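You operate a simulated robot arm through the tools that you are given. There is no shell and no other tool. Be economical: measure what you need, move in short steps, check, and stop when the job is done.

You run a simulated two-armed robot. Do the job below in one go: nothing can be reset, and whatever is moved stays where it is left.

## Task
Charge can 57 slowly to about 200 V in its holder, under the yellow cover.
Fine: volts as the voltmeter shows; the can starts discharged; plus stud on the plus side; unlock, red switch on only with the cover over the can; hands off it once charged; no trip.

The check looks at the end state, three seconds after you hand in, the way a careful person would. Anything else that was tipped, shoved, dropped, spilled or broken makes it a failure. Lids that push on must go on centred and level and be pressed home; caps that screw on are set level and turned clockwise until they are tight.

## Robot
Two 7-joint arms with fingered hands on one trunk that stands fixed in place. Base frame: the origin is at the foot of the trunk, x ahead of it, y to its left, z up. Readings come in cm, degrees, newtons and seconds.
The left shoulder is at [4.2, 17.4, 112.1], the right one opposite. With the tool pointing down near the work surface each hand reaches from about 10 to 72 cm from the base axis, measured 20 degrees to its own side. Payload 3.8 kg a hand.
Tool frame (each hand has its own): the origin (TCP) lies between the finger pads and is the grasp point; the fingertips stand 2.6 cm ahead of it; z points along the fingers, y is the line along which they close. Largest opening 13.2 cm; the body of the gripper starts 7.3 cm behind the TCP. The gripper is a hand of 3 fingers: y runs from the thumb to the fingers, the wrist lies at [0, 0, -22.4] in the tool frame, and closing takes about 1.5 s.
Orientation is that of the tool frame in the base frame, as a unit quaternion [w, x, y, z]. With the fingers straight down and closing along the base's y, the tool's x points along the base's -x, its y along +y and its z along -z.

## Interface
- The arms move only by the tool servo_tool. It takes "left_targets", "right_targets" or both (then of equal length, played together; a hand with none holds still); each is a list of rows, each a list of 6 numbers: the shift along the tool's x, y, z in mm, then the turn, a rotation vector about the tool's x, y, z in degrees. In form: [[x, y, z, rx, ry, rz], ...]. A call has 1 to 20 rows; each row is the pose to reach, as a shift and turn from the pose commanded when the call began, along the tool's axes at that moment. "left_gripper" and "right_gripper" are, for a hand that has rows, the gripper command, from -1 (shut) to 1 (fully open), values between in proportion, set as the call begins (left out, the last holds). A row lasts 0.2 s, in which the tool goes at most 5 cm and 8.6 degrees; a call with a longer step from one row to the next is refused whole, and so is a gripper value outside its range. A pose out of reach is approached as far as the arm can. The call stops where the force on the tool passes 40 N (or 10 N more than at its start, if that is more) or the arm is blocked; 0.2 s more then pass. The fingers move at their own pace (about 10.8 cm/s each) and stop on an object; they squeeze with about 26 N. The grip force told is the motor's: it shows also when the fingers shut on nothing. Time passes only in rows, and 0.2 s behind the last, so rows that repeat a pose let the fingers close. It gives the time, the measured TCP pose, the force on the tool (base axes), the opening and the grip force at its end, in the units of the frame above (readings bear some noise), with the torque about the TCP (base axes, N m) and any sound that the robot's microphone picked up.
- Cameras (640 x 400 px; columns grow to the right, rows downward): "scene" is now at [18.82, 2.01, 106.64]; the picture's right is [0.17, -0.98, 0.00], its down [0.22, 0.04, -0.98] and it looks along [0.96, 0.17, 0.22] (base axes); focal length 214 px, centre (320, 200). "left" rides on the left gripper at [-6.1, 0.3, -9.2] in its tool frame; the picture's right is [-0.05, -1.00, 0.00], its down [0.83, -0.04, -0.55] and it looks along [0.55, -0.03, 0.83] (tool axes); focal length 230 px, centre (320, 200). "right" rides on the right gripper at [6.2, 0.3, -9.2] in its tool frame; the picture's right is [-0.05, 1.00, 0.00], its down [-0.83, -0.04, -0.56] and it looks along [-0.55, -0.03, 0.83] (tool axes); focal length 230 px, centre (320, 200). There is no depth. A picture from a camera that has moved, and an enlarged one, comes with that camera's place and axes in the base frame and with its lens. The place of the scene camera against the robot may be out by one fixed shift of up to 1.2 cm in any direction.
- camera(camera): a new picture of that camera. It takes no simulated time.
- raise_lower(by): slides the trunk up (or, below 0, down) by that many cm; the arms and the scene camera ride with it, the base frame stays. It gives what a move gives, with no picture.
- set_fingers(finger1, finger2, thumb_bend, hand): sets how far each is bent, from 0 (flat) to 1 (curled in); at 0.3 the hand is open as for a grip, at 0.7 the pads meet at the TCP. One left out holds its place. A second passes; each finger stops where it meets its share of the squeeze, and holds until it gets a number again. A gripper value or a shape takes the hand back. It gives what a move gives, with no picture; readings hold the bend of each and the force on the fingers (four entries, about 0 where the hand has none), thumb and palm.
- hand_shape(shape, hand): the hand has 3 fingers and takes this shape, open, in about a second: jaw (thumb against the fingers, like two jaws); tri (thumb and two fingers); tip (a fingertip pinch); poke (one finger out to press); point (the index stretched); flat (the hand flat); cup (the hand cupped); fist (a fist). The gripper value then closes the fingers along that shape, each until it touches; the sizes above hold for jaw. It gives what a move gives, with no picture.
- aim_head(pan, tilt): turns the head with the scene camera to pan (to the left, within 60 degrees either way) and tilt (down, from -29 to 69), counted from straight ahead of the robot. It gives what a move gives.
- inspect(camera, box): a new picture of the part [left, top, right, bottom] of that camera's present view, enlarged. It takes no simulated time.
- sign_off(): hands the job in; it is judged then, once.

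Go step by step. Nothing tells you positions but the pictures and the camera data: compare them with the known pose of the tool, close in by small moves and look again before you grip or let go. The budget is 120 turns and 94 pictures, counting those below and the enlarged ones. Unless the task says otherwise, let go and move clear before handing in, and close with one line.

The tools are called after "Request:" by a JSON object that holds its "method" and its "body". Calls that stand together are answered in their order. servo_tool: Moves the arms, as the interface text tells. Its arguments: {"type":"object","properties":{"left_targets":{"type":"array","items":{"type":"array","items":{"type":"number"}}},"left_gripper":{"type":"number"},"right_targets":{"type":"array","items":{"type":"array","items":{"type":"number"}}},"right_gripper":{"type":"number"}},"required":[]} The other tools are called the same way: raise_lower (by) slides the trunk up or down; hand_shape (shape, hand) gives the hand a shape; set_fingers (finger1, finger2, thumb_bend, hand) moves the fingers one by one; aim_head (pan, tilt) turns the head that bears the scene camera; camera (camera) takes a picture; inspect (camera, box) takes an enlarged picture of a part of a camera's view; sign_off () hands the job in.

At the start:

```text
t: 0.0
left_position: [28.83, 23.59, 121.77]
left_tcp_rot: [0.0, -0.002, 1.0, 0.0]
left_ft_force: [-0.5, 0.6, -0.3]
left_moment: [0.0, -0.03, 0.0]
left_gripper_width: 13.19
left_grip_force: 0.0
left_shape: jaw
left_bend: [0.3, 0.3, 0.3]
left_finger forces: [0.0, 0.0, 0.0, 0.1, 0.0, 0.1]
right_position: [37.26, -1.49, 123.08]
right_tcp_rot: [0.0, 0.001, 1.0, 0.001]
right_ft_force: [0.4, 1.0, -0.4]
right_moment: [0.02, -0.07, -0.02]
right_gripper_width: 13.18
right_grip_force: 0.0
right_shape: jaw
right_bend: [0.3, 0.3, 0.3]
right_finger forces: [0.1, 0.1, 0.0, 0.0, 0.1, 0.0]
trunk travel left (down, up): [-42.5, 5.7]
head pan, tilt: [10.1, -12.8]
```

scene: 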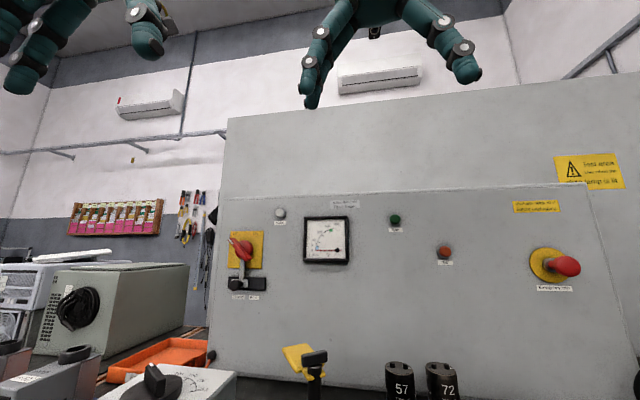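
right: 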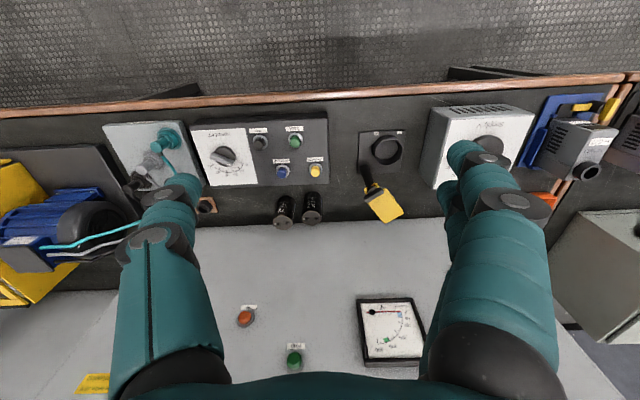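
left: 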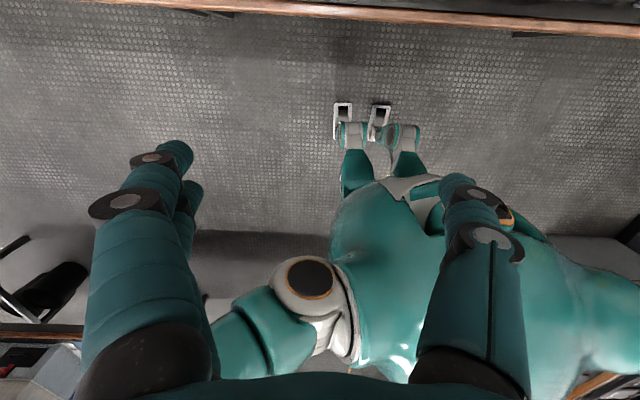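

I see an electrical bench with an upright panel (red lock switch, voltmeter, green button, emergency stop), cans 57 and 72, a holder and a yellow cover. I'll aim the head down to see the bench.

Request:
{"method": "aim_head", "body": {"pan": 0, "tilt": 35}}

Request:
{"method": "camera", "body": {"camera": "scene"}}

Request:
{"method": "inspect", "body": {"camera": "right", "box": [90, 80, 410, 280]}}

```text
t: 1.2
left_position: [28.74, 23.66, 121.76]
left_tcp_rot: [0.0, -0.001, 1.0, 0.0]
left_ft_force: [0.0, 0.8, 0.3]
left_moment: [0.01, -0.04, -0.02]
left_gripper_width: 13.2
left_grip_force: 0.0
left_shape: jaw
left_bend: [0.3, 0.3, 0.3]
left_finger forces: [0.0, 0.0, 0.0, 0.0, 0.1, 0.0]
right_position: [37.19, -1.52, 123.03]
right_tcp_rot: [0.0, 0.001, 1.0, 0.001]
right_ft_force: [-0.5, 0.2, -0.3]
right_moment: [0.0, 0.0, -0.01]
right_gripper_width: 13.19
right_grip_force: 0.0
right_shape: jaw
right_bend: [0.3, 0.3, 0.3]
right_finger forces: [0.1, 0.0, 0.0, 0.1, 0.1, 0.1]
trunk travel left (down, up): [-42.5, 5.7]
head pan, tilt: [0.0, 35.0]
```

```text
90 pictures are left
camera scene: at [19.53, 0.57, 99.1], right [0.0, -1.0, 0.0], down [-0.57, 0.0, -0.82], along [0.82, 0.0, -0.57], focal length 214 px, centre (320, 200)
```

scene: 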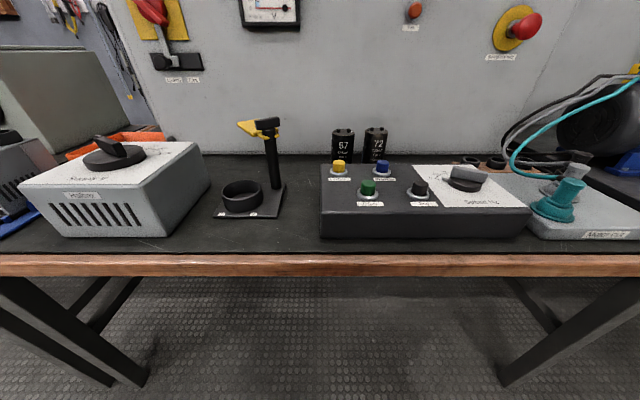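

```text
2.00 times, centred on (250, 180) of right
camera zoom: at [30.96, -1.26, 132.28], right [0.05, 1.0, 0.0], down [0.83, -0.05, 0.56], along [0.55, -0.03, -0.83], focal length 460 px, centre (460, 240)
```

zoom: 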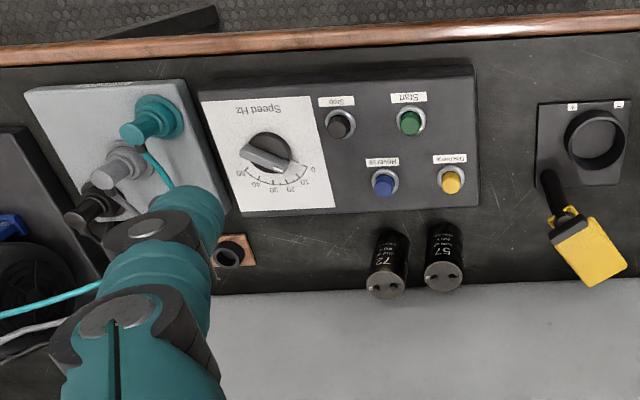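

I see the holder (black ring with + and − labels), the flip cover on a post, the control boxes and the cans. I'll zoom in on each of them for labels.

Request:
{"method": "inspect", "body": {"camera": "scene", "box": [200, 100, 300, 230]}}

Request:
{"method": "inspect", "body": {"camera": "scene", "box": [320, 110, 540, 240]}}

Request:
{"method": "inspect", "body": {"camera": "scene", "box": [20, 120, 220, 245]}}

Request:
{"method": "inspect", "body": {"camera": "right", "box": [420, 90, 560, 200]}}

Request:
{"method": "inspect", "body": {"camera": "right", "box": [220, 280, 440, 400]}}

Request:
{"method": "aim_head", "body": {"pan": 5, "tilt": 0}}

Request:
{"method": "camera", "body": {"camera": "scene"}}

Request:
{"method": "inspect", "body": {"camera": "scene", "box": [200, 190, 380, 320]}}

```text
3.08 times, centred on (250, 165) of scene
camera zoom: at [19.53, 0.57, 99.1], right [0.0, -1.0, 0.0], down [-0.57, 0.0, -0.82], along [0.82, 0.0, -0.57], focal length 660 px, centre (535, 308)
```

zoom: 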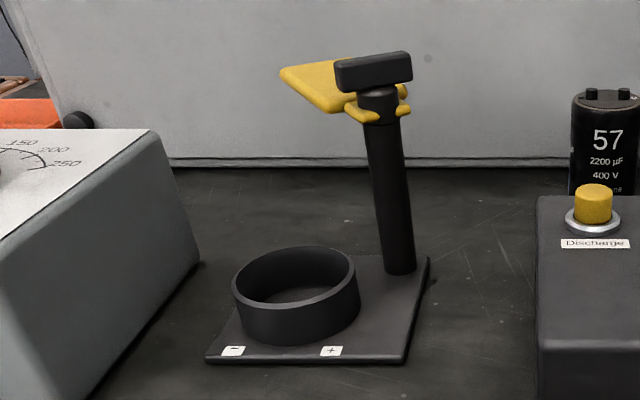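

```text
2.91 times, centred on (430, 175) of scene
camera zoom: at [19.53, 0.57, 99.1], right [0.0, -1.0, 0.0], down [-0.57, 0.0, -0.82], along [0.82, 0.0, -0.57], focal length 624 px, centre (0, 273)
```

zoom: 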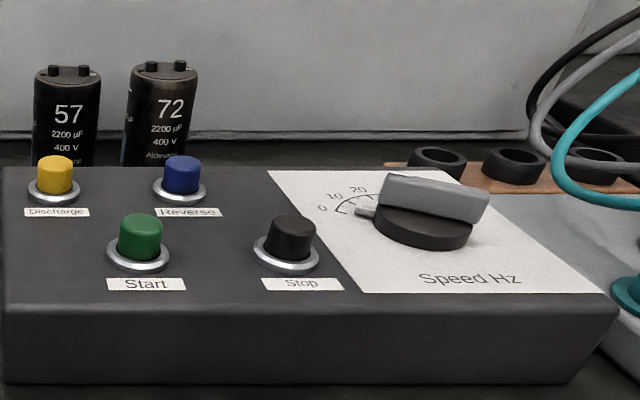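

```text
3.20 times, centred on (120, 182) of scene
camera zoom: at [19.53, 0.57, 99.1], right [0.0, -1.0, 0.0], down [-0.57, 0.0, -0.82], along [0.82, 0.0, -0.57], focal length 686 px, centre (960, 256)
```

zoom: 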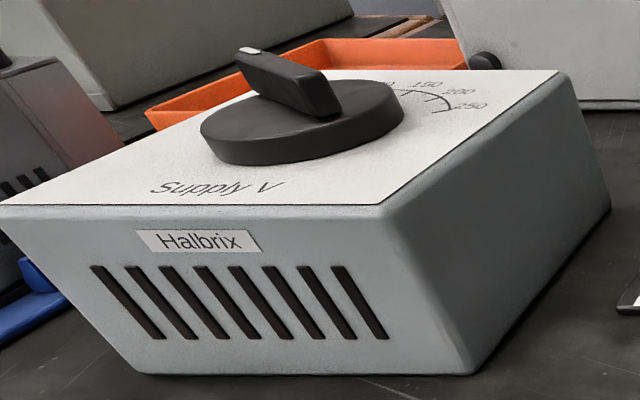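

```text
3.64 times, centred on (490, 145) of right
camera zoom: at [30.96, -1.26, 132.28], right [0.05, 1.0, 0.0], down [0.83, -0.05, 0.56], along [0.55, -0.03, -0.83], focal length 837 px, centre (-298, 400)
```

zoom: 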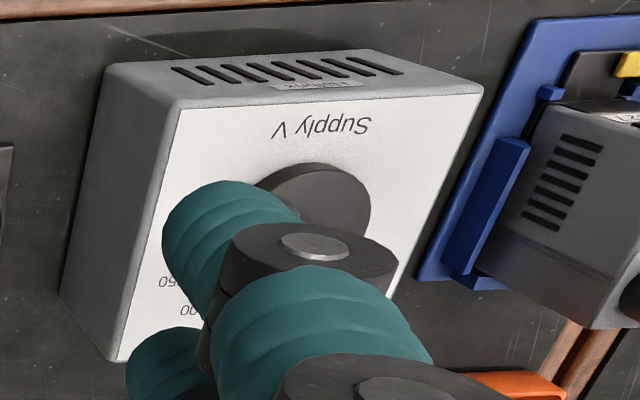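

```text
2.91 times, centred on (330, 340) of right
camera zoom: at [30.96, -1.26, 132.28], right [0.05, 1.0, 0.0], down [0.83, -0.05, 0.56], along [0.55, -0.03, -0.83], focal length 669 px, centre (291, -207)
```

zoom: 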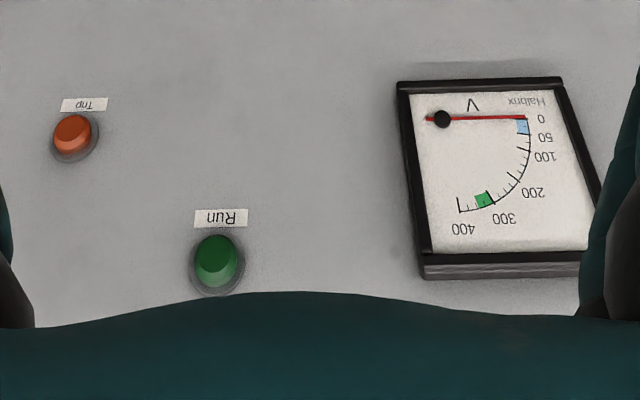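

```text
t: 2.2
left_position: [28.69, 23.6, 121.75]
left_tcp_rot: [0.0, -0.001, 1.0, 0.0]
left_ft_force: [1.3, 0.0, -0.3]
left_moment: [0.01, -0.03, 0.01]
left_gripper_width: 13.19
left_grip_force: 0.1
left_shape: jaw
left_bend: [0.3, 0.3, 0.3]
left_finger forces: [0.1, 0.0, 0.1, 0.0, 0.0, 0.0]
right_position: [37.25, -1.41, 123.0]
right_tcp_rot: [0.0, 0.001, 1.0, 0.001]
right_ft_force: [0.4, 0.5, 0.4]
right_moment: [0.02, 0.0, 0.0]
right_gripper_width: 13.19
right_grip_force: 0.1
right_shape: jaw
right_bend: [0.3, 0.3, 0.3]
right_finger forces: [0.0, 0.1, 0.0, 0.0, 0.1, 0.1]
trunk travel left (down, up): [-42.5, 5.7]
head pan, tilt: [5.0, 0.0]
```

```text
83 pictures are left
camera scene: at [19.69, 1.35, 104.7], right [0.09, -1.0, 0.0], down [0.0, 0.0, -1.0], along [1.0, 0.09, 0.0], focal length 214 px, centre (320, 200)
```

scene: 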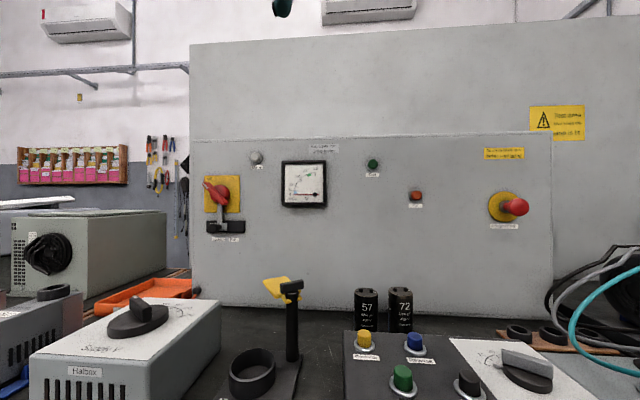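

```text
3.08 times, centred on (290, 255) of scene
camera zoom: at [19.69, 1.35, 104.7], right [0.09, -1.0, 0.0], down [0.0, 0.0, -1.0], along [1.0, 0.09, 0.0], focal length 660 px, centre (412, 31)
```

zoom: 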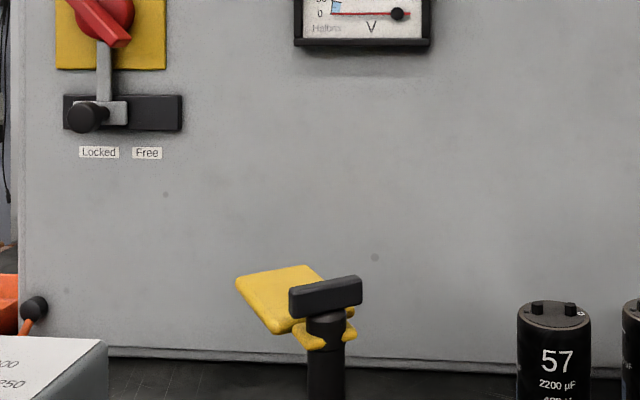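

The red switch has a sliding lock (Locked/Free). I'll zoom in on the switch, the meter, the indicator lamps and the warning labels.

Request:
{"method": "inspect", "body": {"camera": "scene", "box": [195, 140, 275, 250]}}

Request:
{"method": "inspect", "body": {"camera": "scene", "box": [240, 140, 340, 215]}}

Request:
{"method": "inspect", "body": {"camera": "scene", "box": [350, 100, 600, 240]}}

Request:
{"method": "inspect", "body": {"camera": "scene", "box": [340, 280, 430, 345]}}

```text
3.64 times, centred on (235, 195) of scene
camera zoom: at [19.69, 1.35, 104.7], right [0.09, -1.0, 0.0], down [0.0, 0.0, -1.0], along [1.0, 0.09, 0.0], focal length 780 px, centre (629, 218)
```

zoom: 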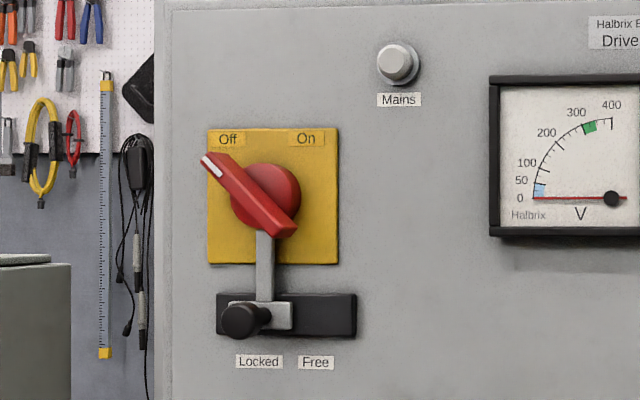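

```text
5.33 times, centred on (290, 178) of scene
camera zoom: at [19.69, 1.35, 104.7], right [0.09, -1.0, 0.0], down [0.0, 0.0, -1.0], along [1.0, 0.09, 0.0], focal length 1144 px, centre (480, 320)
```

zoom: 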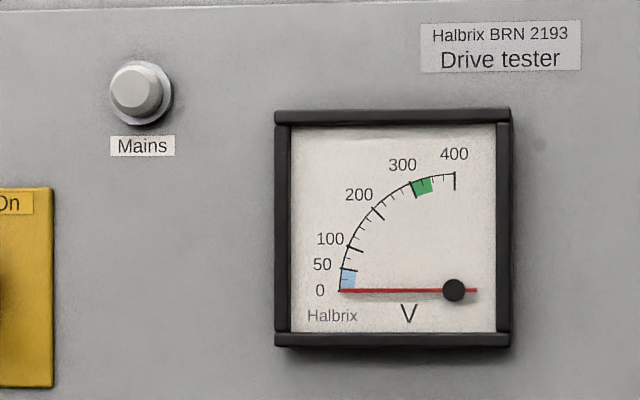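

```text
2.56 times, centred on (475, 170) of scene
camera zoom: at [19.69, 1.35, 104.7], right [0.09, -1.0, 0.0], down [0.0, 0.0, -1.0], along [1.0, 0.09, 0.0], focal length 549 px, centre (-77, 277)
```

zoom: 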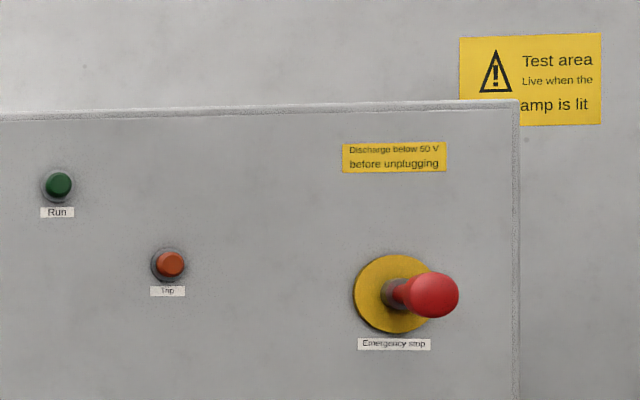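

```text
6.15 times, centred on (385, 312) of scene
camera zoom: at [19.69, 1.35, 104.7], right [0.09, -1.0, 0.0], down [0.0, 0.0, -1.0], along [1.0, 0.09, 0.0], focal length 1320 px, centre (-80, -492)
```

zoom: 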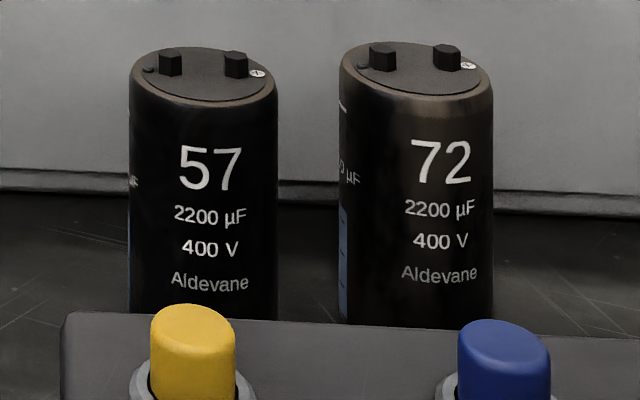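

Can 57 has its plus stud on the right, and the holder's plus side is on the right too, so no turn should be needed. I'll bring the right hand over the can area and the left hand over the Supply V knob for closer views.

Request:
{"method": "servo_tool", "body": {"right_targets": [[-20, -4, 18, 0, 0, 0], [-40, -7, 36, 0, 0, 0], [-60, -11, 54, 0, 0, 0], [-80, -14, 72, 0, 0, 0], [-100, -18, 90, 0, 0, 0], [-120, -21, 108, 0, 0, 0], [-140, -25, 126, 0, 0, 0], [-160, -28, 144, 0, 0, 0], [-180, -32, 162, 0, 0, 0], [-200, -35, 180, 0, 0, 0]], "left_targets": [[-33, 13, 22, 0, 0, 0], [-66, 27, 44, 0, 0, 0], [-99, 40, 66, 0, 0, 0], [-132, 54, 88, 0, 0, 0], [-165, 67, 110, 0, 0, 0], [-198, 80, 132, 0, 0, 0], [-231, 94, 154, 0, 0, 0], [-264, 107, 176, 0, 0, 0], [-297, 121, 198, 0, 0, 0], [-330, 134, 220, 0, 0, 0]]}}

Request:
{"method": "camera", "body": {"camera": "right"}}

Request:
{"method": "camera", "body": {"camera": "left"}}

```text
t: 4.4
left_position: [57.13, 37.18, 99.05]
left_tcp_rot: [0.002, -0.002, 1.0, 0.0]
left_ft_force: [-0.3, -0.2, 0.4]
left_moment: [-0.01, 0.04, -0.02]
left_gripper_width: 13.16
left_grip_force: 0.0
left_shape: jaw
left_bend: [0.3, 0.3, 0.3]
left_finger forces: [0.0, 0.0, 0.1, 0.0, 0.0, 0.0]
left hand out of reach, approached as far as the arm can: row 9, 10
right_position: [57.38, -4.94, 104.97]
right_tcp_rot: [0.0, 0.0, 1.0, 0.0]
right_ft_force: [-0.5, -0.7, -0.5]
right_moment: [0.0, 0.02, -0.01]
right_gripper_width: 13.21
right_grip_force: 0.1
right_shape: jaw
right_bend: [0.3, 0.3, 0.3]
right_finger forces: [0.1, 0.0, 0.1, 0.0, 0.1, 0.0]
trunk travel left (down, up): [-42.5, 5.7]
head pan, tilt: [5.0, 0.0]
```

```text
77 pictures are left
camera right: at [51.18, -4.68, 114.2], right [0.05, 1.0, 0.0], down [0.83, -0.04, 0.55], along [0.55, -0.03, -0.83], focal length 230 px, centre (320, 200)
```

right: 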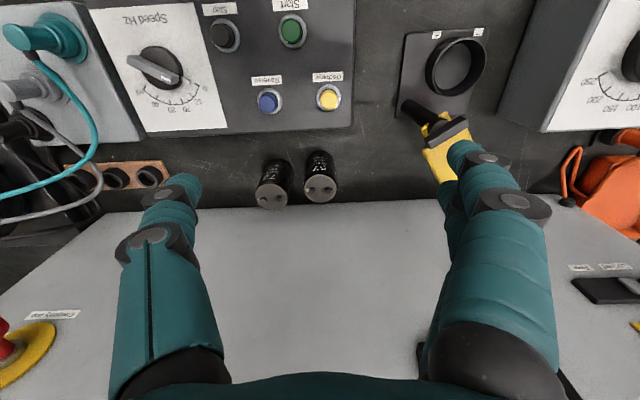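

```text
76 pictures are left
camera left: at [63.31, 37.61, 108.29], right [0.05, -1.0, 0.0], down [-0.83, -0.05, 0.55], along [-0.55, -0.03, -0.83], focal length 230 px, centre (320, 200)
```

left: 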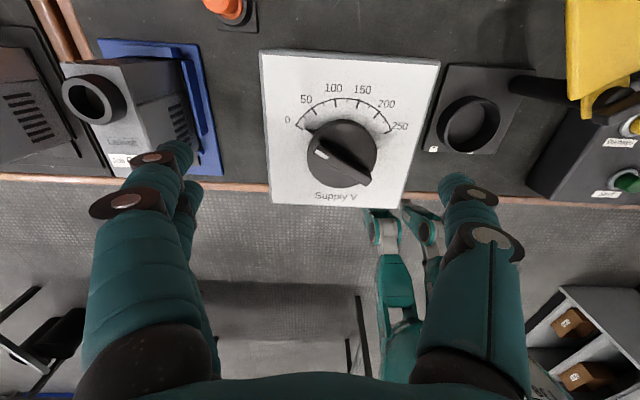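

Knob is near 0 on Supply V; can 57 is centred below the right camera. I'll zoom for precise positions.

Request:
{"method": "inspect", "body": {"camera": "right", "box": [240, 120, 400, 220]}}

Request:
{"method": "inspect", "body": {"camera": "right", "box": [380, 10, 540, 190]}}

Request:
{"method": "inspect", "body": {"camera": "left", "box": [260, 80, 420, 200]}}

Request:
{"method": "inspect", "body": {"camera": "left", "box": [410, 40, 640, 180]}}

```text
4.00 times, centred on (320, 170) of right
camera zoom: at [51.18, -4.68, 114.2], right [0.05, 1.0, 0.0], down [0.83, -0.04, 0.55], along [0.55, -0.03, -0.83], focal length 920 px, centre (320, 320)
```

zoom: 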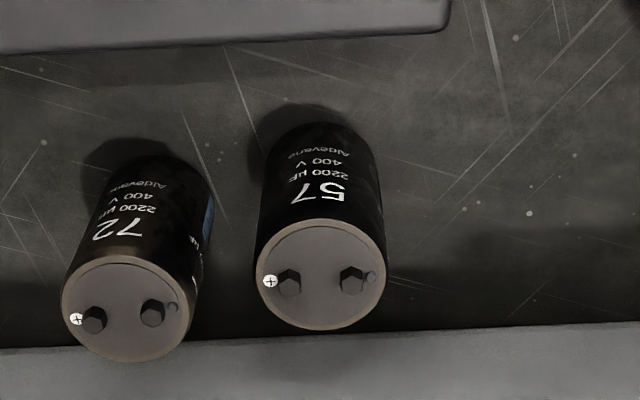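

```text
2.22 times, centred on (460, 100) of right
camera zoom: at [51.18, -4.68, 114.2], right [0.05, 1.0, 0.0], down [0.83, -0.04, 0.55], along [0.55, -0.03, -0.83], focal length 511 px, centre (9, 422)
```

zoom: 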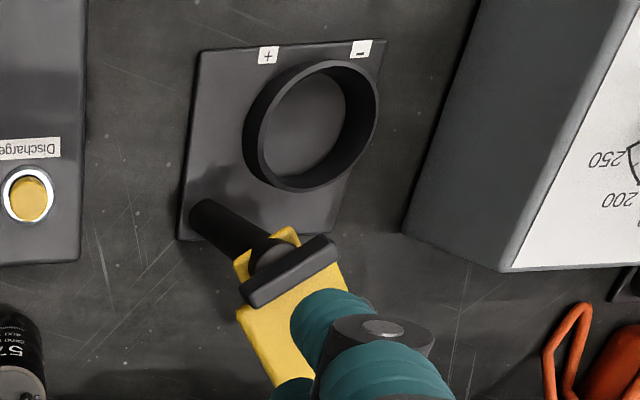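

```text
3.33 times, centred on (340, 140) of left
camera zoom: at [63.31, 37.61, 108.29], right [0.05, -1.0, 0.0], down [-0.83, -0.05, 0.55], along [-0.55, -0.03, -0.83], focal length 767 px, centre (253, 400)
```

zoom: 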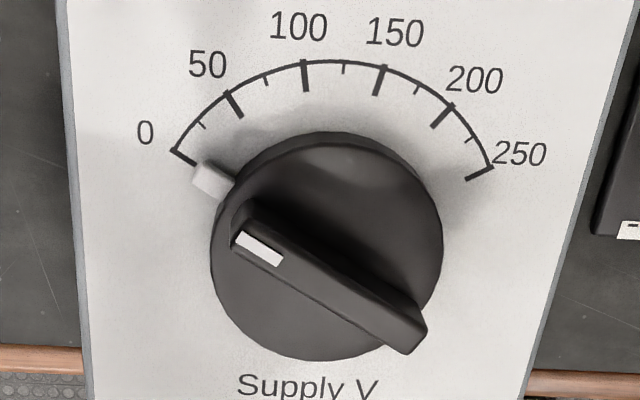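

```text
2.78 times, centred on (525, 110) of left
camera zoom: at [63.31, 37.61, 108.29], right [0.05, -1.0, 0.0], down [-0.83, -0.05, 0.55], along [-0.55, -0.03, -0.83], focal length 640 px, centre (-250, 450)
```

zoom: 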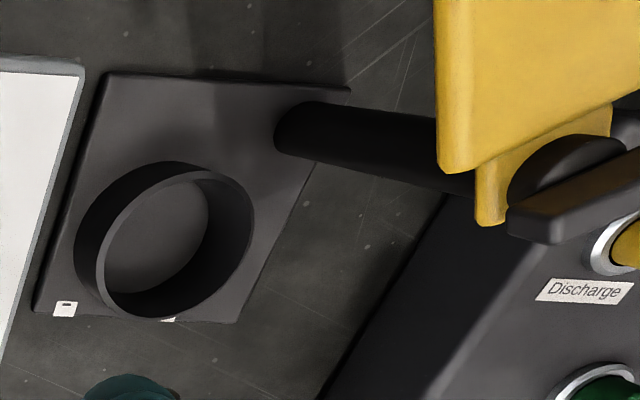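

The knob points at 0. Can 57 is near (69.4, -5.7), top about z 83.5, with its plus on the -y side; the ring is near (54.8, 15.5). I'll yaw the right hand 45° so the fingers clear can 72, and stop above the can to check.

Request:
{"method": "servo_tool", "body": {"right_targets": [[-20, -1, 12, 0, 0, 7.5], [-40, -2, 24, 0, 0, 15], [-60, -3, 36, 0, 0, 22.5], [-80, -5, 48, 0, 0, 30], [-100, -6, 60, 0, 0, 37.5], [-115, -7, 70, 0, 0, 45], [-115, -7, 70, 0, 0, 45]]}}

Request:
{"method": "camera", "body": {"camera": "right"}}

```text
t: 6.0
left_position: [57.01, 37.13, 99.13]
left_tcp_rot: [0.002, -0.001, 1.0, 0.0]
left_ft_force: [0.0, -0.1, -0.2]
left_moment: [0.0, 0.0, 0.03]
left_gripper_width: 13.21
left_grip_force: 0.0
left_shape: jaw
left_bend: [0.3, 0.3, 0.3]
left_finger forces: [0.0, 0.0, 0.1, 0.0, 0.0, 0.0]
right_position: [66.45, -6.81, 98.34]
right_tcp_rot: [0.0, 0.383, 0.924, 0.001]
right_ft_force: [0.0, 1.3, 0.1]
right_moment: [0.0, 0.0, 0.02]
right_gripper_width: 13.2
right_grip_force: 0.1
right_shape: jaw
right_bend: [0.3, 0.3, 0.3]
right_finger forces: [0.0, 0.0, 0.0, 0.1, 0.0, 0.0]
right hand out of reach, approached as far as the arm can: row 5, 6, 7
trunk travel left (down, up): [-42.5, 5.7]
head pan, tilt: [5.0, 0.0]
```

```text
71 pictures are left
camera right: at [62.26, -2.25, 107.57], right [0.74, 0.67, 0.0], down [0.55, -0.62, 0.56], along [0.37, -0.41, -0.83], focal length 230 px, centre (320, 200)
```

right: 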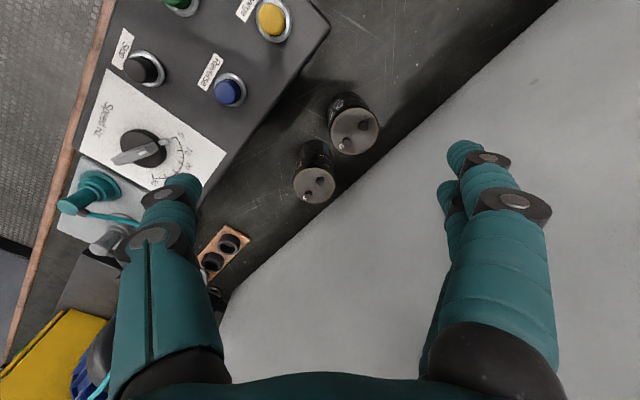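

That pose was slightly out of reach at this height. Reach improves lower down, so I'll descend a bit and measure.

Request:
{"method": "servo_tool", "body": {"right_targets": [[0, 0, 35, 0, 0, 0], [0, 0, 70, 0, 0, 0], [0, 0, 70, 0, 0, 0]]}}

Request:
{"method": "camera", "body": {"camera": "right"}}

```text
t: 6.8
left_position: [57.14, 37.11, 99.31]
left_tcp_rot: [0.003, -0.001, 1.0, -0.001]
left_ft_force: [-0.3, -0.1, 0.4]
left_moment: [0.02, -0.02, -0.01]
left_gripper_width: 13.16
left_grip_force: 0.1
left_shape: jaw
left_bend: [0.3, 0.3, 0.3]
left_finger forces: [0.1, 0.0, 0.1, 0.1, 0.1, 0.1]
right_position: [66.72, -6.69, 91.31]
right_tcp_rot: [0.0, 0.383, 0.924, 0.0]
right_ft_force: [-0.6, -0.1, -0.1]
right_moment: [0.02, -0.03, -0.02]
right_gripper_width: 13.2
right_grip_force: 0.0
right_shape: jaw
right_bend: [0.3, 0.3, 0.3]
right_finger forces: [0.0, 0.0, 0.0, 0.1, 0.1, 0.0]
trunk travel left (down, up): [-42.5, 5.7]
head pan, tilt: [5.0, 0.0]
```

```text
70 pictures are left
camera right: at [62.48, -2.16, 100.46], right [0.74, 0.67, 0.0], down [0.56, -0.62, 0.55], along [0.37, -0.41, -0.83], focal length 230 px, centre (320, 200)
```

right: 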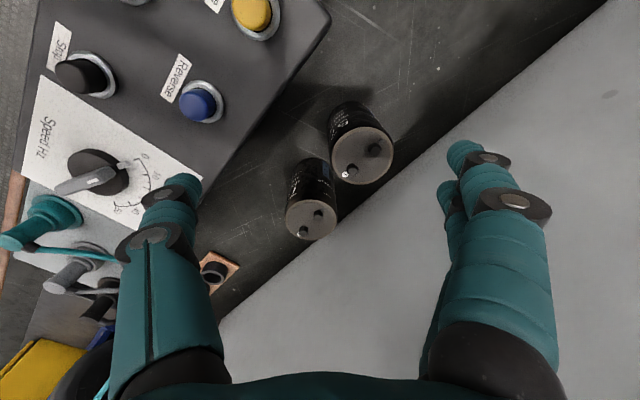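

Commanded shifts are relative to the pose actually reached. I'll centre over can 57 at about (70, -5.4) with a narrower opening and check.

Request:
{"method": "servo_tool", "body": {"right_targets": [[-7, 16, 10, 0, 0, 0], [-14, 32, 25, 0, 0, 0], [-14, 32, 25, 0, 0, 0], [-14, 32, 25, 0, 0, 0]], "right_gripper": 0.4}}

Request:
{"method": "camera", "body": {"camera": "right"}}

```text
t: 7.8
left_position: [57.02, 37.15, 99.16]
left_tcp_rot: [0.002, 0.0, 1.0, 0.0]
left_ft_force: [0.0, -0.5, 0.4]
left_moment: [0.01, 0.0, 0.04]
left_gripper_width: 13.2
left_grip_force: 0.0
left_shape: jaw
left_bend: [0.3, 0.3, 0.3]
left_finger forces: [0.0, 0.1, 0.0, 0.0, 0.0, 0.0]
right_position: [66.98, -7.09, 89.28]
right_tcp_rot: [0.0, 0.384, 0.923, 0.001]
right_ft_force: [0.9, -0.4, 1.0]
right_moment: [0.0, 0.01, -0.01]
right_gripper_width: 9.29
right_grip_force: 0.0
right_shape: jaw
right_bend: [0.67, 0.67, 0.64]
right_finger forces: [0.0, 0.0, 0.0, 0.1, 0.0, 0.0]
right hand out of reach, approached as far as the arm can: row 1, 2, 3, 4
trunk travel left (down, up): [-42.5, 5.7]
head pan, tilt: [5.0, 0.0]
```

```text
69 pictures are left
camera right: at [62.77, -2.58, 98.48], right [0.74, 0.67, 0.0], down [0.56, -0.62, 0.55], along [0.37, -0.41, -0.83], focal length 230 px, centre (320, 200)
```

right: 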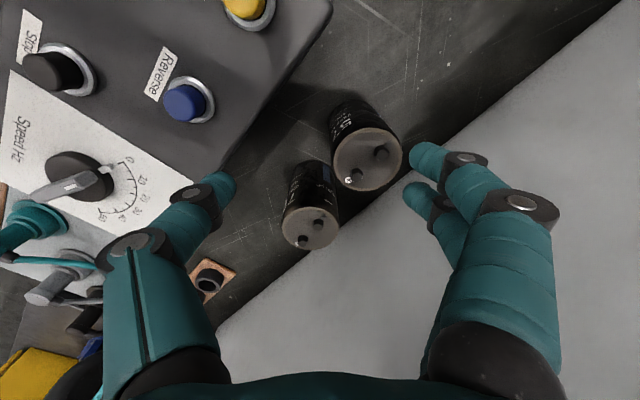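

The arm is at full stretch pointing straight down here. I'll tilt the hand 25° about its closing line (which keeps the grip line level), so the wrist comes back, then shift over the can.

Request:
{"method": "servo_tool", "body": {"right_targets": [[0, 0, 0, 0, -8.3, 0], [0, 0, 0, 0, -16.6, 0], [0, 0, 0, 0, -25, 0], [-5, 16, 0, 0, -25, 0], [-9, 33, 0, 0, -25, 0], [-9, 33, 0, 0, -25, 0]]}}

Request:
{"method": "camera", "body": {"camera": "right"}}

```text
t: 9.2
left_position: [57.19, 37.1, 99.11]
left_tcp_rot: [0.002, -0.001, 1.0, 0.0]
left_ft_force: [0.2, 0.3, -0.7]
left_moment: [0.01, 0.03, -0.03]
left_gripper_width: 13.16
left_grip_force: 0.0
left_shape: jaw
left_bend: [0.3, 0.3, 0.3]
left_finger forces: [0.0, 0.0, 0.0, 0.0, 0.0, 0.1]
right_position: [69.86, -5.37, 89.38]
right_tcp_rot: [0.2, 0.374, 0.902, -0.082]
right_ft_force: [0.0, -0.6, 0.8]
right_moment: [0.04, 0.04, 0.0]
right_gripper_width: 9.28
right_grip_force: 0.0
right_shape: jaw
right_bend: [0.67, 0.67, 0.64]
right_finger forces: [0.0, 0.0, 0.0, 0.0, 0.0, 0.1]
trunk travel left (down, up): [-42.5, 5.7]
head pan, tilt: [5.0, 0.0]
```

```text
68 pictures are left
camera right: at [63.42, 1.5, 95.04], right [0.74, 0.67, 0.02], down [0.33, -0.4, 0.85], along [0.58, -0.62, -0.52], focal length 230 px, centre (320, 200)
```

right: 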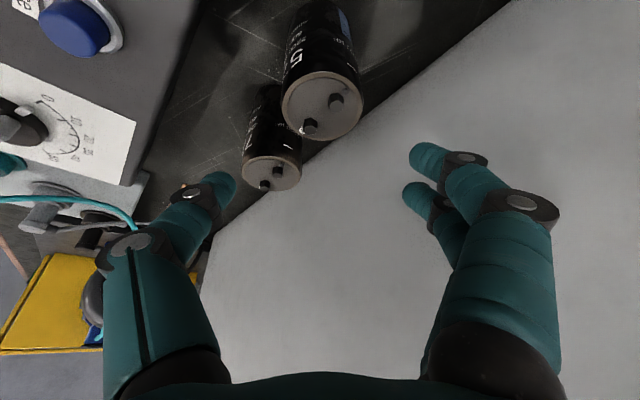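

The can sits centred on the closing line. I'll go partway down and check the fingers straddle it.

Request:
{"method": "servo_tool", "body": {"right_targets": [[9, 0, 20, 0, 0, 0], [19, 1, 40, 0, 0, 0], [28, 1, 59, 0, 0, 0], [28, 1, 59, 0, 0, 0]]}}

Request:
{"method": "camera", "body": {"camera": "right"}}

Request:
{"method": "aim_head", "body": {"pan": -5, "tilt": 22}}

Request:
{"method": "camera", "body": {"camera": "scene"}}

```text
t: 10.2
left_position: [57.16, 37.12, 99.11]
left_tcp_rot: [0.001, 0.0, 1.0, -0.001]
left_ft_force: [0.1, -0.3, -0.1]
left_moment: [-0.01, 0.03, 0.0]
left_gripper_width: 13.2
left_grip_force: 0.0
left_shape: jaw
left_bend: [0.3, 0.3, 0.3]
left_finger forces: [0.1, 0.0, 0.1, 0.1, 0.1, 0.0]
right_position: [69.59, -5.45, 82.79]
right_tcp_rot: [0.2, 0.375, 0.902, -0.082]
right_ft_force: [0.7, 0.6, 0.2]
right_moment: [-0.01, 0.02, -0.02]
right_gripper_width: 9.25
right_grip_force: 0.1
right_shape: jaw
right_bend: [0.67, 0.67, 0.64]
right_finger forces: [0.0, 0.1, 0.1, 0.0, 0.0, 0.0]
right hand out of reach, approached as far as the arm can: row 3, 4
trunk travel left (down, up): [-42.5, 5.7]
head pan, tilt: [5.0, 0.0]
```

```text
67 pictures are left
camera right: at [63.13, 1.41, 88.51], right [0.74, 0.67, 0.02], down [0.33, -0.4, 0.85], along [0.58, -0.62, -0.52], focal length 230 px, centre (320, 200)
```

right: 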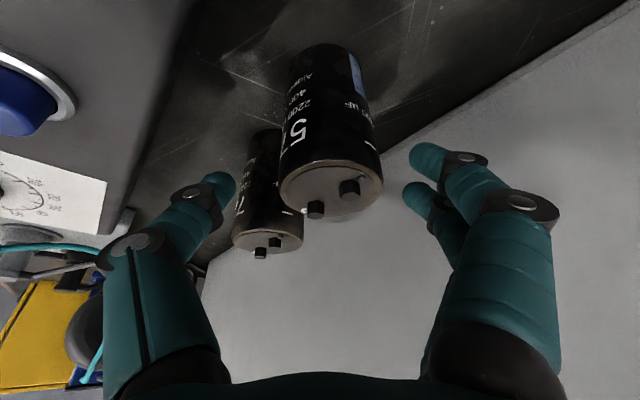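

```text
t: 11.0
left_position: [57.12, 37.07, 99.19]
left_tcp_rot: [0.002, -0.001, 1.0, -0.001]
left_ft_force: [0.1, -0.1, 0.0]
left_moment: [0.02, -0.01, 0.01]
left_gripper_width: 13.21
left_grip_force: 0.0
left_shape: jaw
left_bend: [0.3, 0.3, 0.3]
left_finger forces: [0.1, 0.0, 0.1, 0.0, 0.1, 0.0]
right_position: [69.69, -5.47, 82.76]
right_tcp_rot: [0.199, 0.375, 0.902, -0.083]
right_ft_force: [-0.7, 1.2, 0.5]
right_moment: [0.02, 0.02, 0.01]
right_gripper_width: 9.28
right_grip_force: 0.0
right_shape: jaw
right_bend: [0.67, 0.67, 0.64]
right_finger forces: [0.0, 0.1, 0.1, 0.0, 0.1, 0.0]
trunk travel left (down, up): [-42.5, 5.7]
head pan, tilt: [-5.0, 22.0]
```

```text
66 pictures are left
camera scene: at [19.96, -0.23, 101.16], right [-0.09, -1.0, 0.0], down [-0.37, 0.03, -0.93], along [0.92, -0.08, -0.37], focal length 214 px, centre (320, 200)
```

scene: 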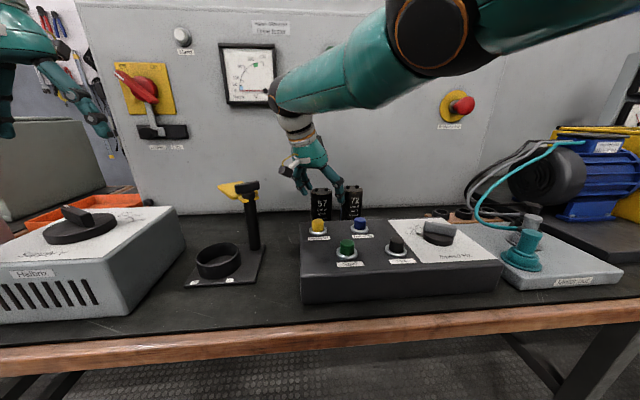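

The fingers straddle the can, whose top is at about z 82. The arm is at its limit, so I'll use the trunk for the last descent and then correct 5 mm along the closing line.

Request:
{"method": "raise_lower", "body": {"by": -2.5}}

Request:
{"method": "servo_tool", "body": {"right_targets": [[0, 4, 0, 0, 0, 0], [0, 4, 0, 0, 0, 0]]}}

Request:
{"method": "camera", "body": {"camera": "right"}}

```text
t: 11.7
left_position: [57.16, 37.06, 96.75]
left_tcp_rot: [0.001, -0.001, 1.0, -0.001]
left_ft_force: [-0.2, -0.5, 1.5]
left_moment: [-0.01, 0.02, 0.02]
left_gripper_width: 13.2
left_grip_force: 0.1
left_shape: jaw
left_bend: [0.3, 0.3, 0.3]
left_finger forces: [0.0, 0.0, 0.1, 0.0, 0.1, 0.1]
right_position: [69.65, -5.47, 80.23]
right_tcp_rot: [0.201, 0.375, 0.901, -0.083]
right_ft_force: [-0.7, 0.5, 0.0]
right_moment: [-0.01, -0.04, 0.01]
right_gripper_width: 9.28
right_grip_force: 0.0
right_shape: jaw
right_bend: [0.67, 0.67, 0.64]
right_finger forces: [0.1, 0.1, 0.0, 0.0, 0.1, 0.0]
trunk travel left (down, up): [-40.0, 8.2]
head pan, tilt: [-5.0, 22.0]
```

```text
t: 12.3
left_position: [57.25, 37.07, 96.78]
left_tcp_rot: [0.0, 0.0, 1.0, 0.0]
left_ft_force: [-0.3, 0.0, -0.8]
left_moment: [0.01, -0.02, 0.01]
left_gripper_width: 13.18
left_grip_force: 0.1
left_shape: jaw
left_bend: [0.3, 0.3, 0.3]
left_finger forces: [0.1, 0.0, 0.1, 0.0, 0.0, 0.0]
right_position: [69.95, -5.22, 80.32]
right_tcp_rot: [0.2, 0.374, 0.902, -0.082]
right_ft_force: [-0.4, -0.3, 0.5]
right_moment: [0.04, 0.01, -0.01]
right_gripper_width: 9.27
right_grip_force: 0.1
right_shape: jaw
right_bend: [0.67, 0.67, 0.64]
right_finger forces: [0.1, 0.0, 0.0, 0.1, 0.1, 0.0]
trunk travel left (down, up): [-40.0, 8.2]
head pan, tilt: [-5.0, 22.0]
```

```text
65 pictures are left
camera right: at [63.42, 1.68, 86.01], right [0.74, 0.67, 0.02], down [0.33, -0.4, 0.85], along [0.58, -0.62, -0.52], focal length 230 px, centre (320, 200)
```

right: 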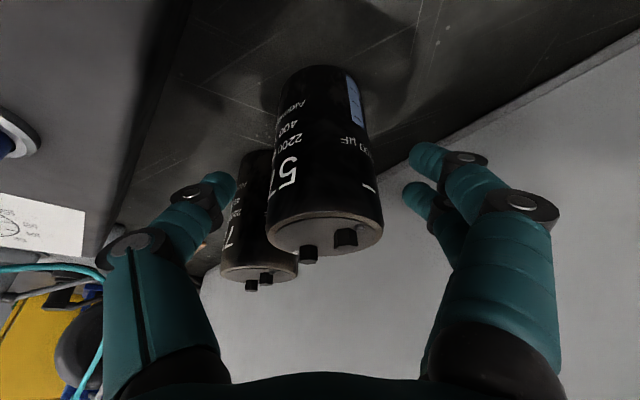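

Can 57 is centred between the fingers at the TCP. Closing the hand.

Request:
{"method": "servo_tool", "body": {"right_targets": [[0, 0, 0, 0, 0, 0], [0, 0, 0, 0, 0, 0], [0, 0, 0, 0, 0, 0], [0, 0, 0, 0, 0, 0], [0, 0, 0, 0, 0, 0], [0, 0, 0, 0, 0, 0], [0, 0, 0, 0, 0, 0], [0, 0, 0, 0, 0, 0]], "right_gripper": -1}}

Request:
{"method": "camera", "body": {"camera": "right"}}

```text
t: 14.1
left_position: [57.15, 37.17, 96.64]
left_tcp_rot: [0.001, -0.001, 1.0, 0.001]
left_ft_force: [0.1, -0.4, -0.2]
left_moment: [0.02, 0.01, -0.04]
left_gripper_width: 13.16
left_grip_force: 0.0
left_shape: jaw
left_bend: [0.3, 0.3, 0.3]
left_finger forces: [0.1, 0.0, 0.0, 0.0, 0.1, 0.0]
right_position: [69.9, -5.09, 80.21]
right_tcp_rot: [0.199, 0.374, 0.902, -0.082]
right_ft_force: [0.9, 0.6, 0.0]
right_moment: [0.02, -0.01, -0.03]
right_gripper_width: 4.7
right_grip_force: 25.2
right_shape: jaw
right_bend: [0.74, 0.73, 0.7]
right_finger forces: [11.9, 12.1, 0.0, 0.0, 23.7, 0.0]
trunk travel left (down, up): [-40.0, 8.2]
head pan, tilt: [-5.0, 22.0]
```

```text
64 pictures are left
camera right: at [63.41, 1.69, 86.01], right [0.74, 0.67, 0.02], down [0.33, -0.4, 0.85], along [0.58, -0.62, -0.52], focal length 230 px, centre (320, 200)
```

right: 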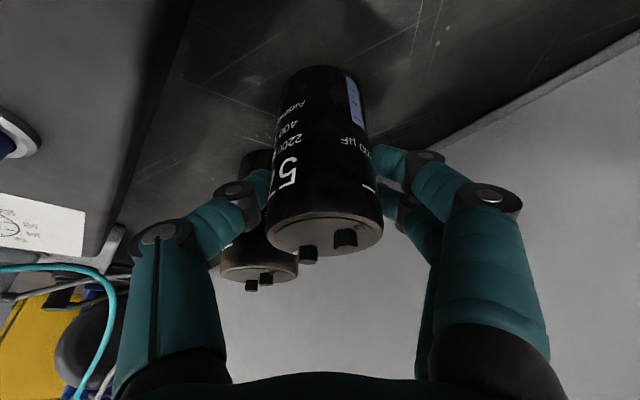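

The grip is firm (4.7 cm, ~25 N). Lifting with the trunk.

Request:
{"method": "raise_lower", "body": {"by": 7.5}}

Request:
{"method": "servo_tool", "body": {"right_targets": [[16, -35, -10, 0, 0, 0], [16, -35, -10, 0, 0, 0]]}}

Request:
{"method": "camera", "body": {"camera": "scene"}}

```text
t: 15.3
left_position: [55.26, 37.03, 115.69]
left_tcp_rot: [0.103, -0.001, 0.995, 0.001]
left_ft_force: [0.5, -0.2, 0.2]
left_moment: [0.03, 0.04, 0.01]
left_gripper_width: 13.19
left_grip_force: 0.1
left_shape: jaw
left_bend: [0.3, 0.3, 0.3]
left_finger forces: [0.0, 0.0, 0.1, 0.0, 0.0, 0.0]
right_position: [70.97, -5.33, 102.04]
right_tcp_rot: [0.291, 0.38, 0.877, -0.044]
right_ft_force: [-0.4, 0.0, -3.8]
right_moment: [0.01, 0.06, 0.02]
right_gripper_width: 4.67
right_grip_force: 25.9
right_shape: jaw
right_bend: [0.73, 0.73, 0.7]
right_finger forces: [12.4, 12.0, 0.0, 0.0, 24.6, 0.0]
trunk travel left (down, up): [-47.5, 0.7]
head pan, tilt: [-5.0, 22.0]
```

```text
t: 15.9
left_position: [55.18, 37.03, 115.95]
left_tcp_rot: [0.104, -0.001, 0.995, 0.0]
left_ft_force: [-0.2, -0.3, 0.2]
left_moment: [-0.01, -0.03, -0.02]
left_gripper_width: 13.2
left_grip_force: 0.0
left_shape: jaw
left_bend: [0.3, 0.3, 0.3]
left_finger forces: [0.0, 0.0, 0.0, 0.0, 0.0, 0.1]
right_position: [70.67, -4.93, 101.88]
right_tcp_rot: [0.292, 0.382, 0.876, -0.044]
right_ft_force: [0.6, -0.7, -3.4]
right_moment: [0.01, 0.05, -0.01]
right_gripper_width: 4.69
right_grip_force: 25.9
right_shape: jaw
right_bend: [0.73, 0.73, 0.7]
right_finger forces: [12.3, 12.1, 0.0, 0.0, 24.6, 0.0]
right hand out of reach, approached as far as the arm can: row 1, 2
trunk travel left (down, up): [-47.5, 0.7]
head pan, tilt: [-5.0, 22.0]
```

```text
63 pictures are left
camera scene: at [20.6, -0.26, 108.1], right [-0.09, -1.0, 0.0], down [-0.37, 0.03, -0.93], along [0.92, -0.08, -0.38], focal length 214 px, centre (320, 200)
```

scene: 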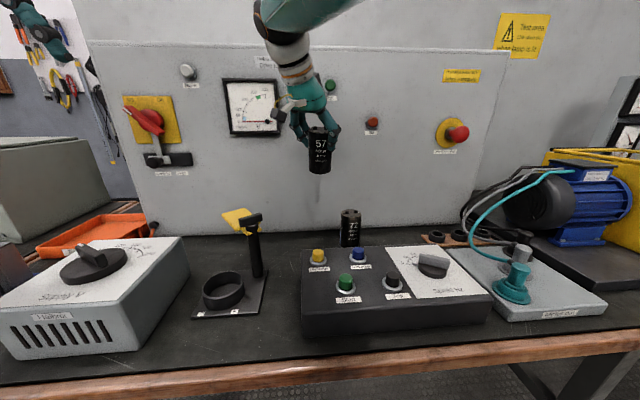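

Raising the trunk changed the arm posture: the hand went up about 22 cm and tilted about 12°. I'll undo that tilt while drawing the can back toward the robot, well clear of everything.

Request:
{"method": "servo_tool", "body": {"right_targets": [[19, -21, -13, 1.3, 1.4, -0.6], [39, -42, -25, 2.6, 2.8, -1.2], [58, -63, -38, 3.8, 4.2, -1.8], [78, -84, -51, 5.1, 5.5, -2.4], [97, -105, -64, 6.4, 6.9, -2.9], [117, -126, -76, 7.6, 8.3, -3.5], [117, -126, -76, 7.6, 8.3, -3.5]]}}

Request:
{"method": "camera", "body": {"camera": "scene"}}

Request:
{"method": "camera", "body": {"camera": "right"}}

```text
t: 17.5
left_position: [55.23, 37.05, 115.77]
left_tcp_rot: [0.104, -0.001, 0.995, 0.0]
left_ft_force: [-0.2, 1.0, 0.9]
left_moment: [0.0, 0.01, -0.01]
left_gripper_width: 13.2
left_grip_force: 0.0
left_shape: jaw
left_bend: [0.3, 0.3, 0.3]
left_finger forces: [0.1, 0.1, 0.0, 0.0, 0.1, 0.0]
right_position: [63.03, 1.72, 100.54]
right_tcp_rot: [0.201, 0.376, 0.901, -0.083]
right_ft_force: [-0.2, -0.5, -2.6]
right_moment: [0.03, 0.04, 0.0]
right_gripper_width: 4.69
right_grip_force: 25.9
right_shape: jaw
right_bend: [0.73, 0.73, 0.7]
right_finger forces: [12.5, 12.4, 0.1, 0.0, 24.5, 0.0]
right hand out of reach, approached as far as the arm can: row 1, 2, 3, 4, 5, 6, 7
trunk travel left (down, up): [-47.5, 0.7]
head pan, tilt: [-5.0, 22.0]
```

```text
62 pictures are left
camera scene: at [20.52, -0.23, 108.13], right [-0.09, -1.0, 0.0], down [-0.37, 0.03, -0.93], along [0.92, -0.08, -0.37], focal length 214 px, centre (320, 200)
```

scene: 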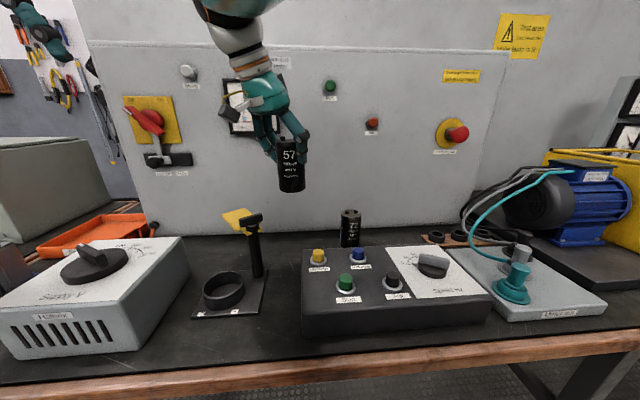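

```text
61 pictures are left
camera right: at [56.57, 8.66, 106.27], right [0.74, 0.67, 0.02], down [0.33, -0.4, 0.85], along [0.58, -0.63, -0.52], focal length 230 px, centre (320, 200)
```

right: 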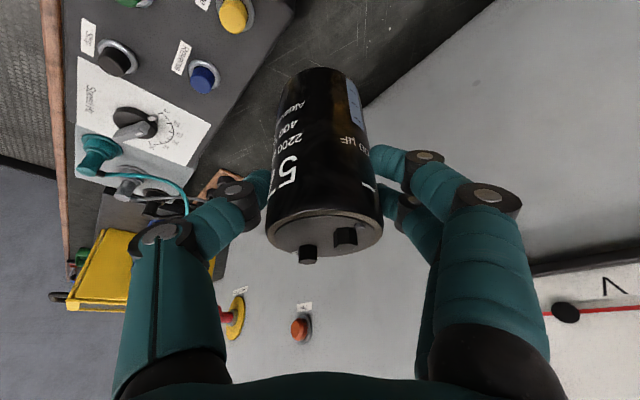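

Orientation is restored; the can hangs upright. I'll continue drawing it back.

Request:
{"method": "servo_tool", "body": {"right_targets": [[16, -15, -1, 0, 0, 0], [33, -31, -2, 0, 0, 0], [49, -46, -4, 0, 0, 0], [65, -61, -5, 0, 0, 0], [82, -77, -6, 0, 0, 0], [98, -92, -7, 0, 0, 0], [98, -92, -7, 0, 0, 0]]}}

```text
t: 19.1
left_position: [55.0, 37.1, 115.82]
left_tcp_rot: [0.105, -0.001, 0.995, 0.0]
left_ft_force: [-0.6, 0.1, -0.1]
left_moment: [0.0, -0.02, -0.02]
left_gripper_width: 13.18
left_grip_force: 0.1
left_shape: jaw
left_bend: [0.3, 0.3, 0.3]
left_finger forces: [0.1, 0.0, 0.1, 0.0, 0.1, 0.1]
right_position: [59.46, 7.18, 97.4]
right_tcp_rot: [0.201, 0.375, 0.901, -0.083]
right_ft_force: [-0.1, 0.3, -2.8]
right_moment: [0.03, 0.01, -0.04]
right_gripper_width: 4.67
right_grip_force: 26.1
right_shape: jaw
right_bend: [0.73, 0.73, 0.7]
right_finger forces: [12.5, 12.3, 0.1, 0.1, 24.4, 0.0]
right hand out of reach, approached as far as the arm can: row 1, 2, 3, 4, 5, 6, 7
trunk travel left (down, up): [-47.5, 0.7]
head pan, tilt: [-5.0, 22.0]
```

The arm prefers sliding left along its reach boundary, which happens to lead toward the ring. I'm above the cover post, so I'll go up a little and left to the ring.

Request:
{"method": "servo_tool", "body": {"right_targets": [[16, 5, -10, 0, 0, 0], [32, 10, -20, 0, 0, 0], [48, 15, -29, 0, 0, 0], [64, 20, -39, 0, 0, 0], [79, 25, -48, 0, 0, 0], [79, 25, -48, 0, 0, 0]]}}

Request:
{"method": "camera", "body": {"camera": "scene"}}

```text
t: 20.5
left_position: [55.07, 36.97, 115.87]
left_tcp_rot: [0.105, 0.0, 0.994, 0.0]
left_ft_force: [-0.1, -1.0, 0.3]
left_moment: [0.03, 0.01, 0.03]
left_gripper_width: 13.19
left_grip_force: 0.0
left_shape: jaw
left_bend: [0.3, 0.3, 0.3]
left_finger forces: [0.0, 0.1, 0.0, 0.0, 0.1, 0.0]
right_position: [53.37, 14.3, 98.08]
right_tcp_rot: [0.201, 0.375, 0.901, -0.082]
right_ft_force: [-0.5, -0.6, -2.5]
right_moment: [0.01, 0.02, -0.01]
right_gripper_width: 4.67
right_grip_force: 25.5
right_shape: jaw
right_bend: [0.73, 0.73, 0.7]
right_finger forces: [12.5, 12.4, 0.1, 0.0, 24.2, 0.0]
right hand out of reach, approached as far as the arm can: row 2, 3, 4, 5, 6
trunk travel left (down, up): [-47.5, 0.7]
head pan, tilt: [-5.0, 22.0]
```

```text
60 pictures are left
camera scene: at [20.56, -0.27, 108.12], right [-0.09, -1.0, 0.0], down [-0.37, 0.03, -0.93], along [0.92, -0.08, -0.38], focal length 214 px, centre (320, 200)
```

scene: 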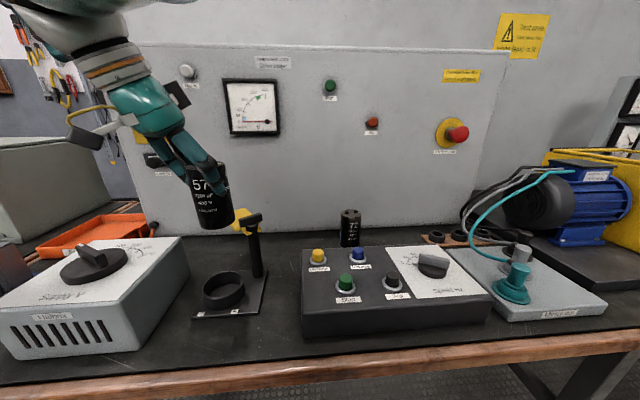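

The can is now near-over the ring. I'll look from both hand cameras to align.

Request:
{"method": "camera", "body": {"camera": "right"}}

Request:
{"method": "camera", "body": {"camera": "left"}}

Request:
{"method": "inspect", "body": {"camera": "scene", "box": [140, 130, 300, 330]}}

```text
59 pictures are left
camera right: at [46.87, 21.12, 103.85], right [0.74, 0.67, 0.03], down [0.33, -0.4, 0.85], along [0.58, -0.62, -0.52], focal length 230 px, centre (320, 200)
```

right: 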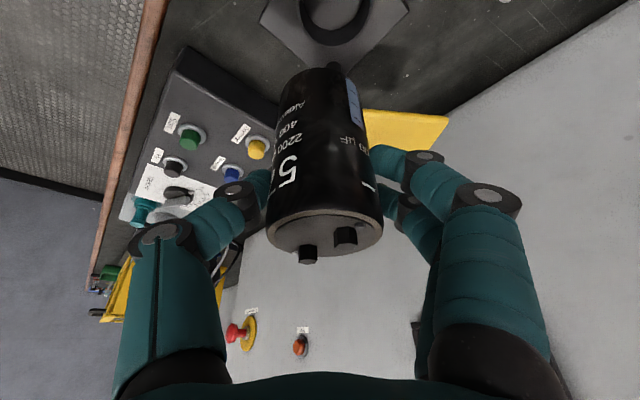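

```text
58 pictures are left
camera left: at [59.23, 37.41, 126.15], right [0.05, -1.0, 0.01], down [-0.93, -0.04, 0.37], along [-0.37, -0.03, -0.93], focal length 230 px, centre (320, 200)
```

left: 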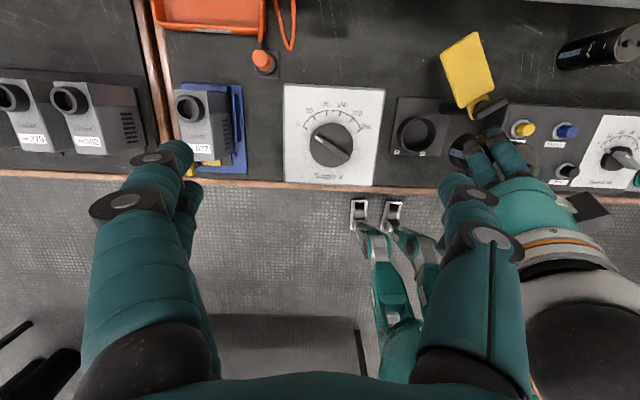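

```text
2.00 times, centred on (220, 230) of scene
camera zoom: at [20.56, -0.27, 108.12], right [-0.09, -1.0, 0.0], down [-0.37, 0.03, -0.93], along [0.92, -0.08, -0.38], focal length 429 px, centre (520, 140)
```

zoom: 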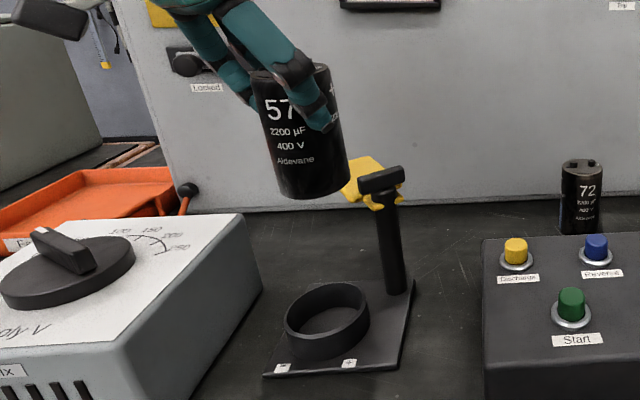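

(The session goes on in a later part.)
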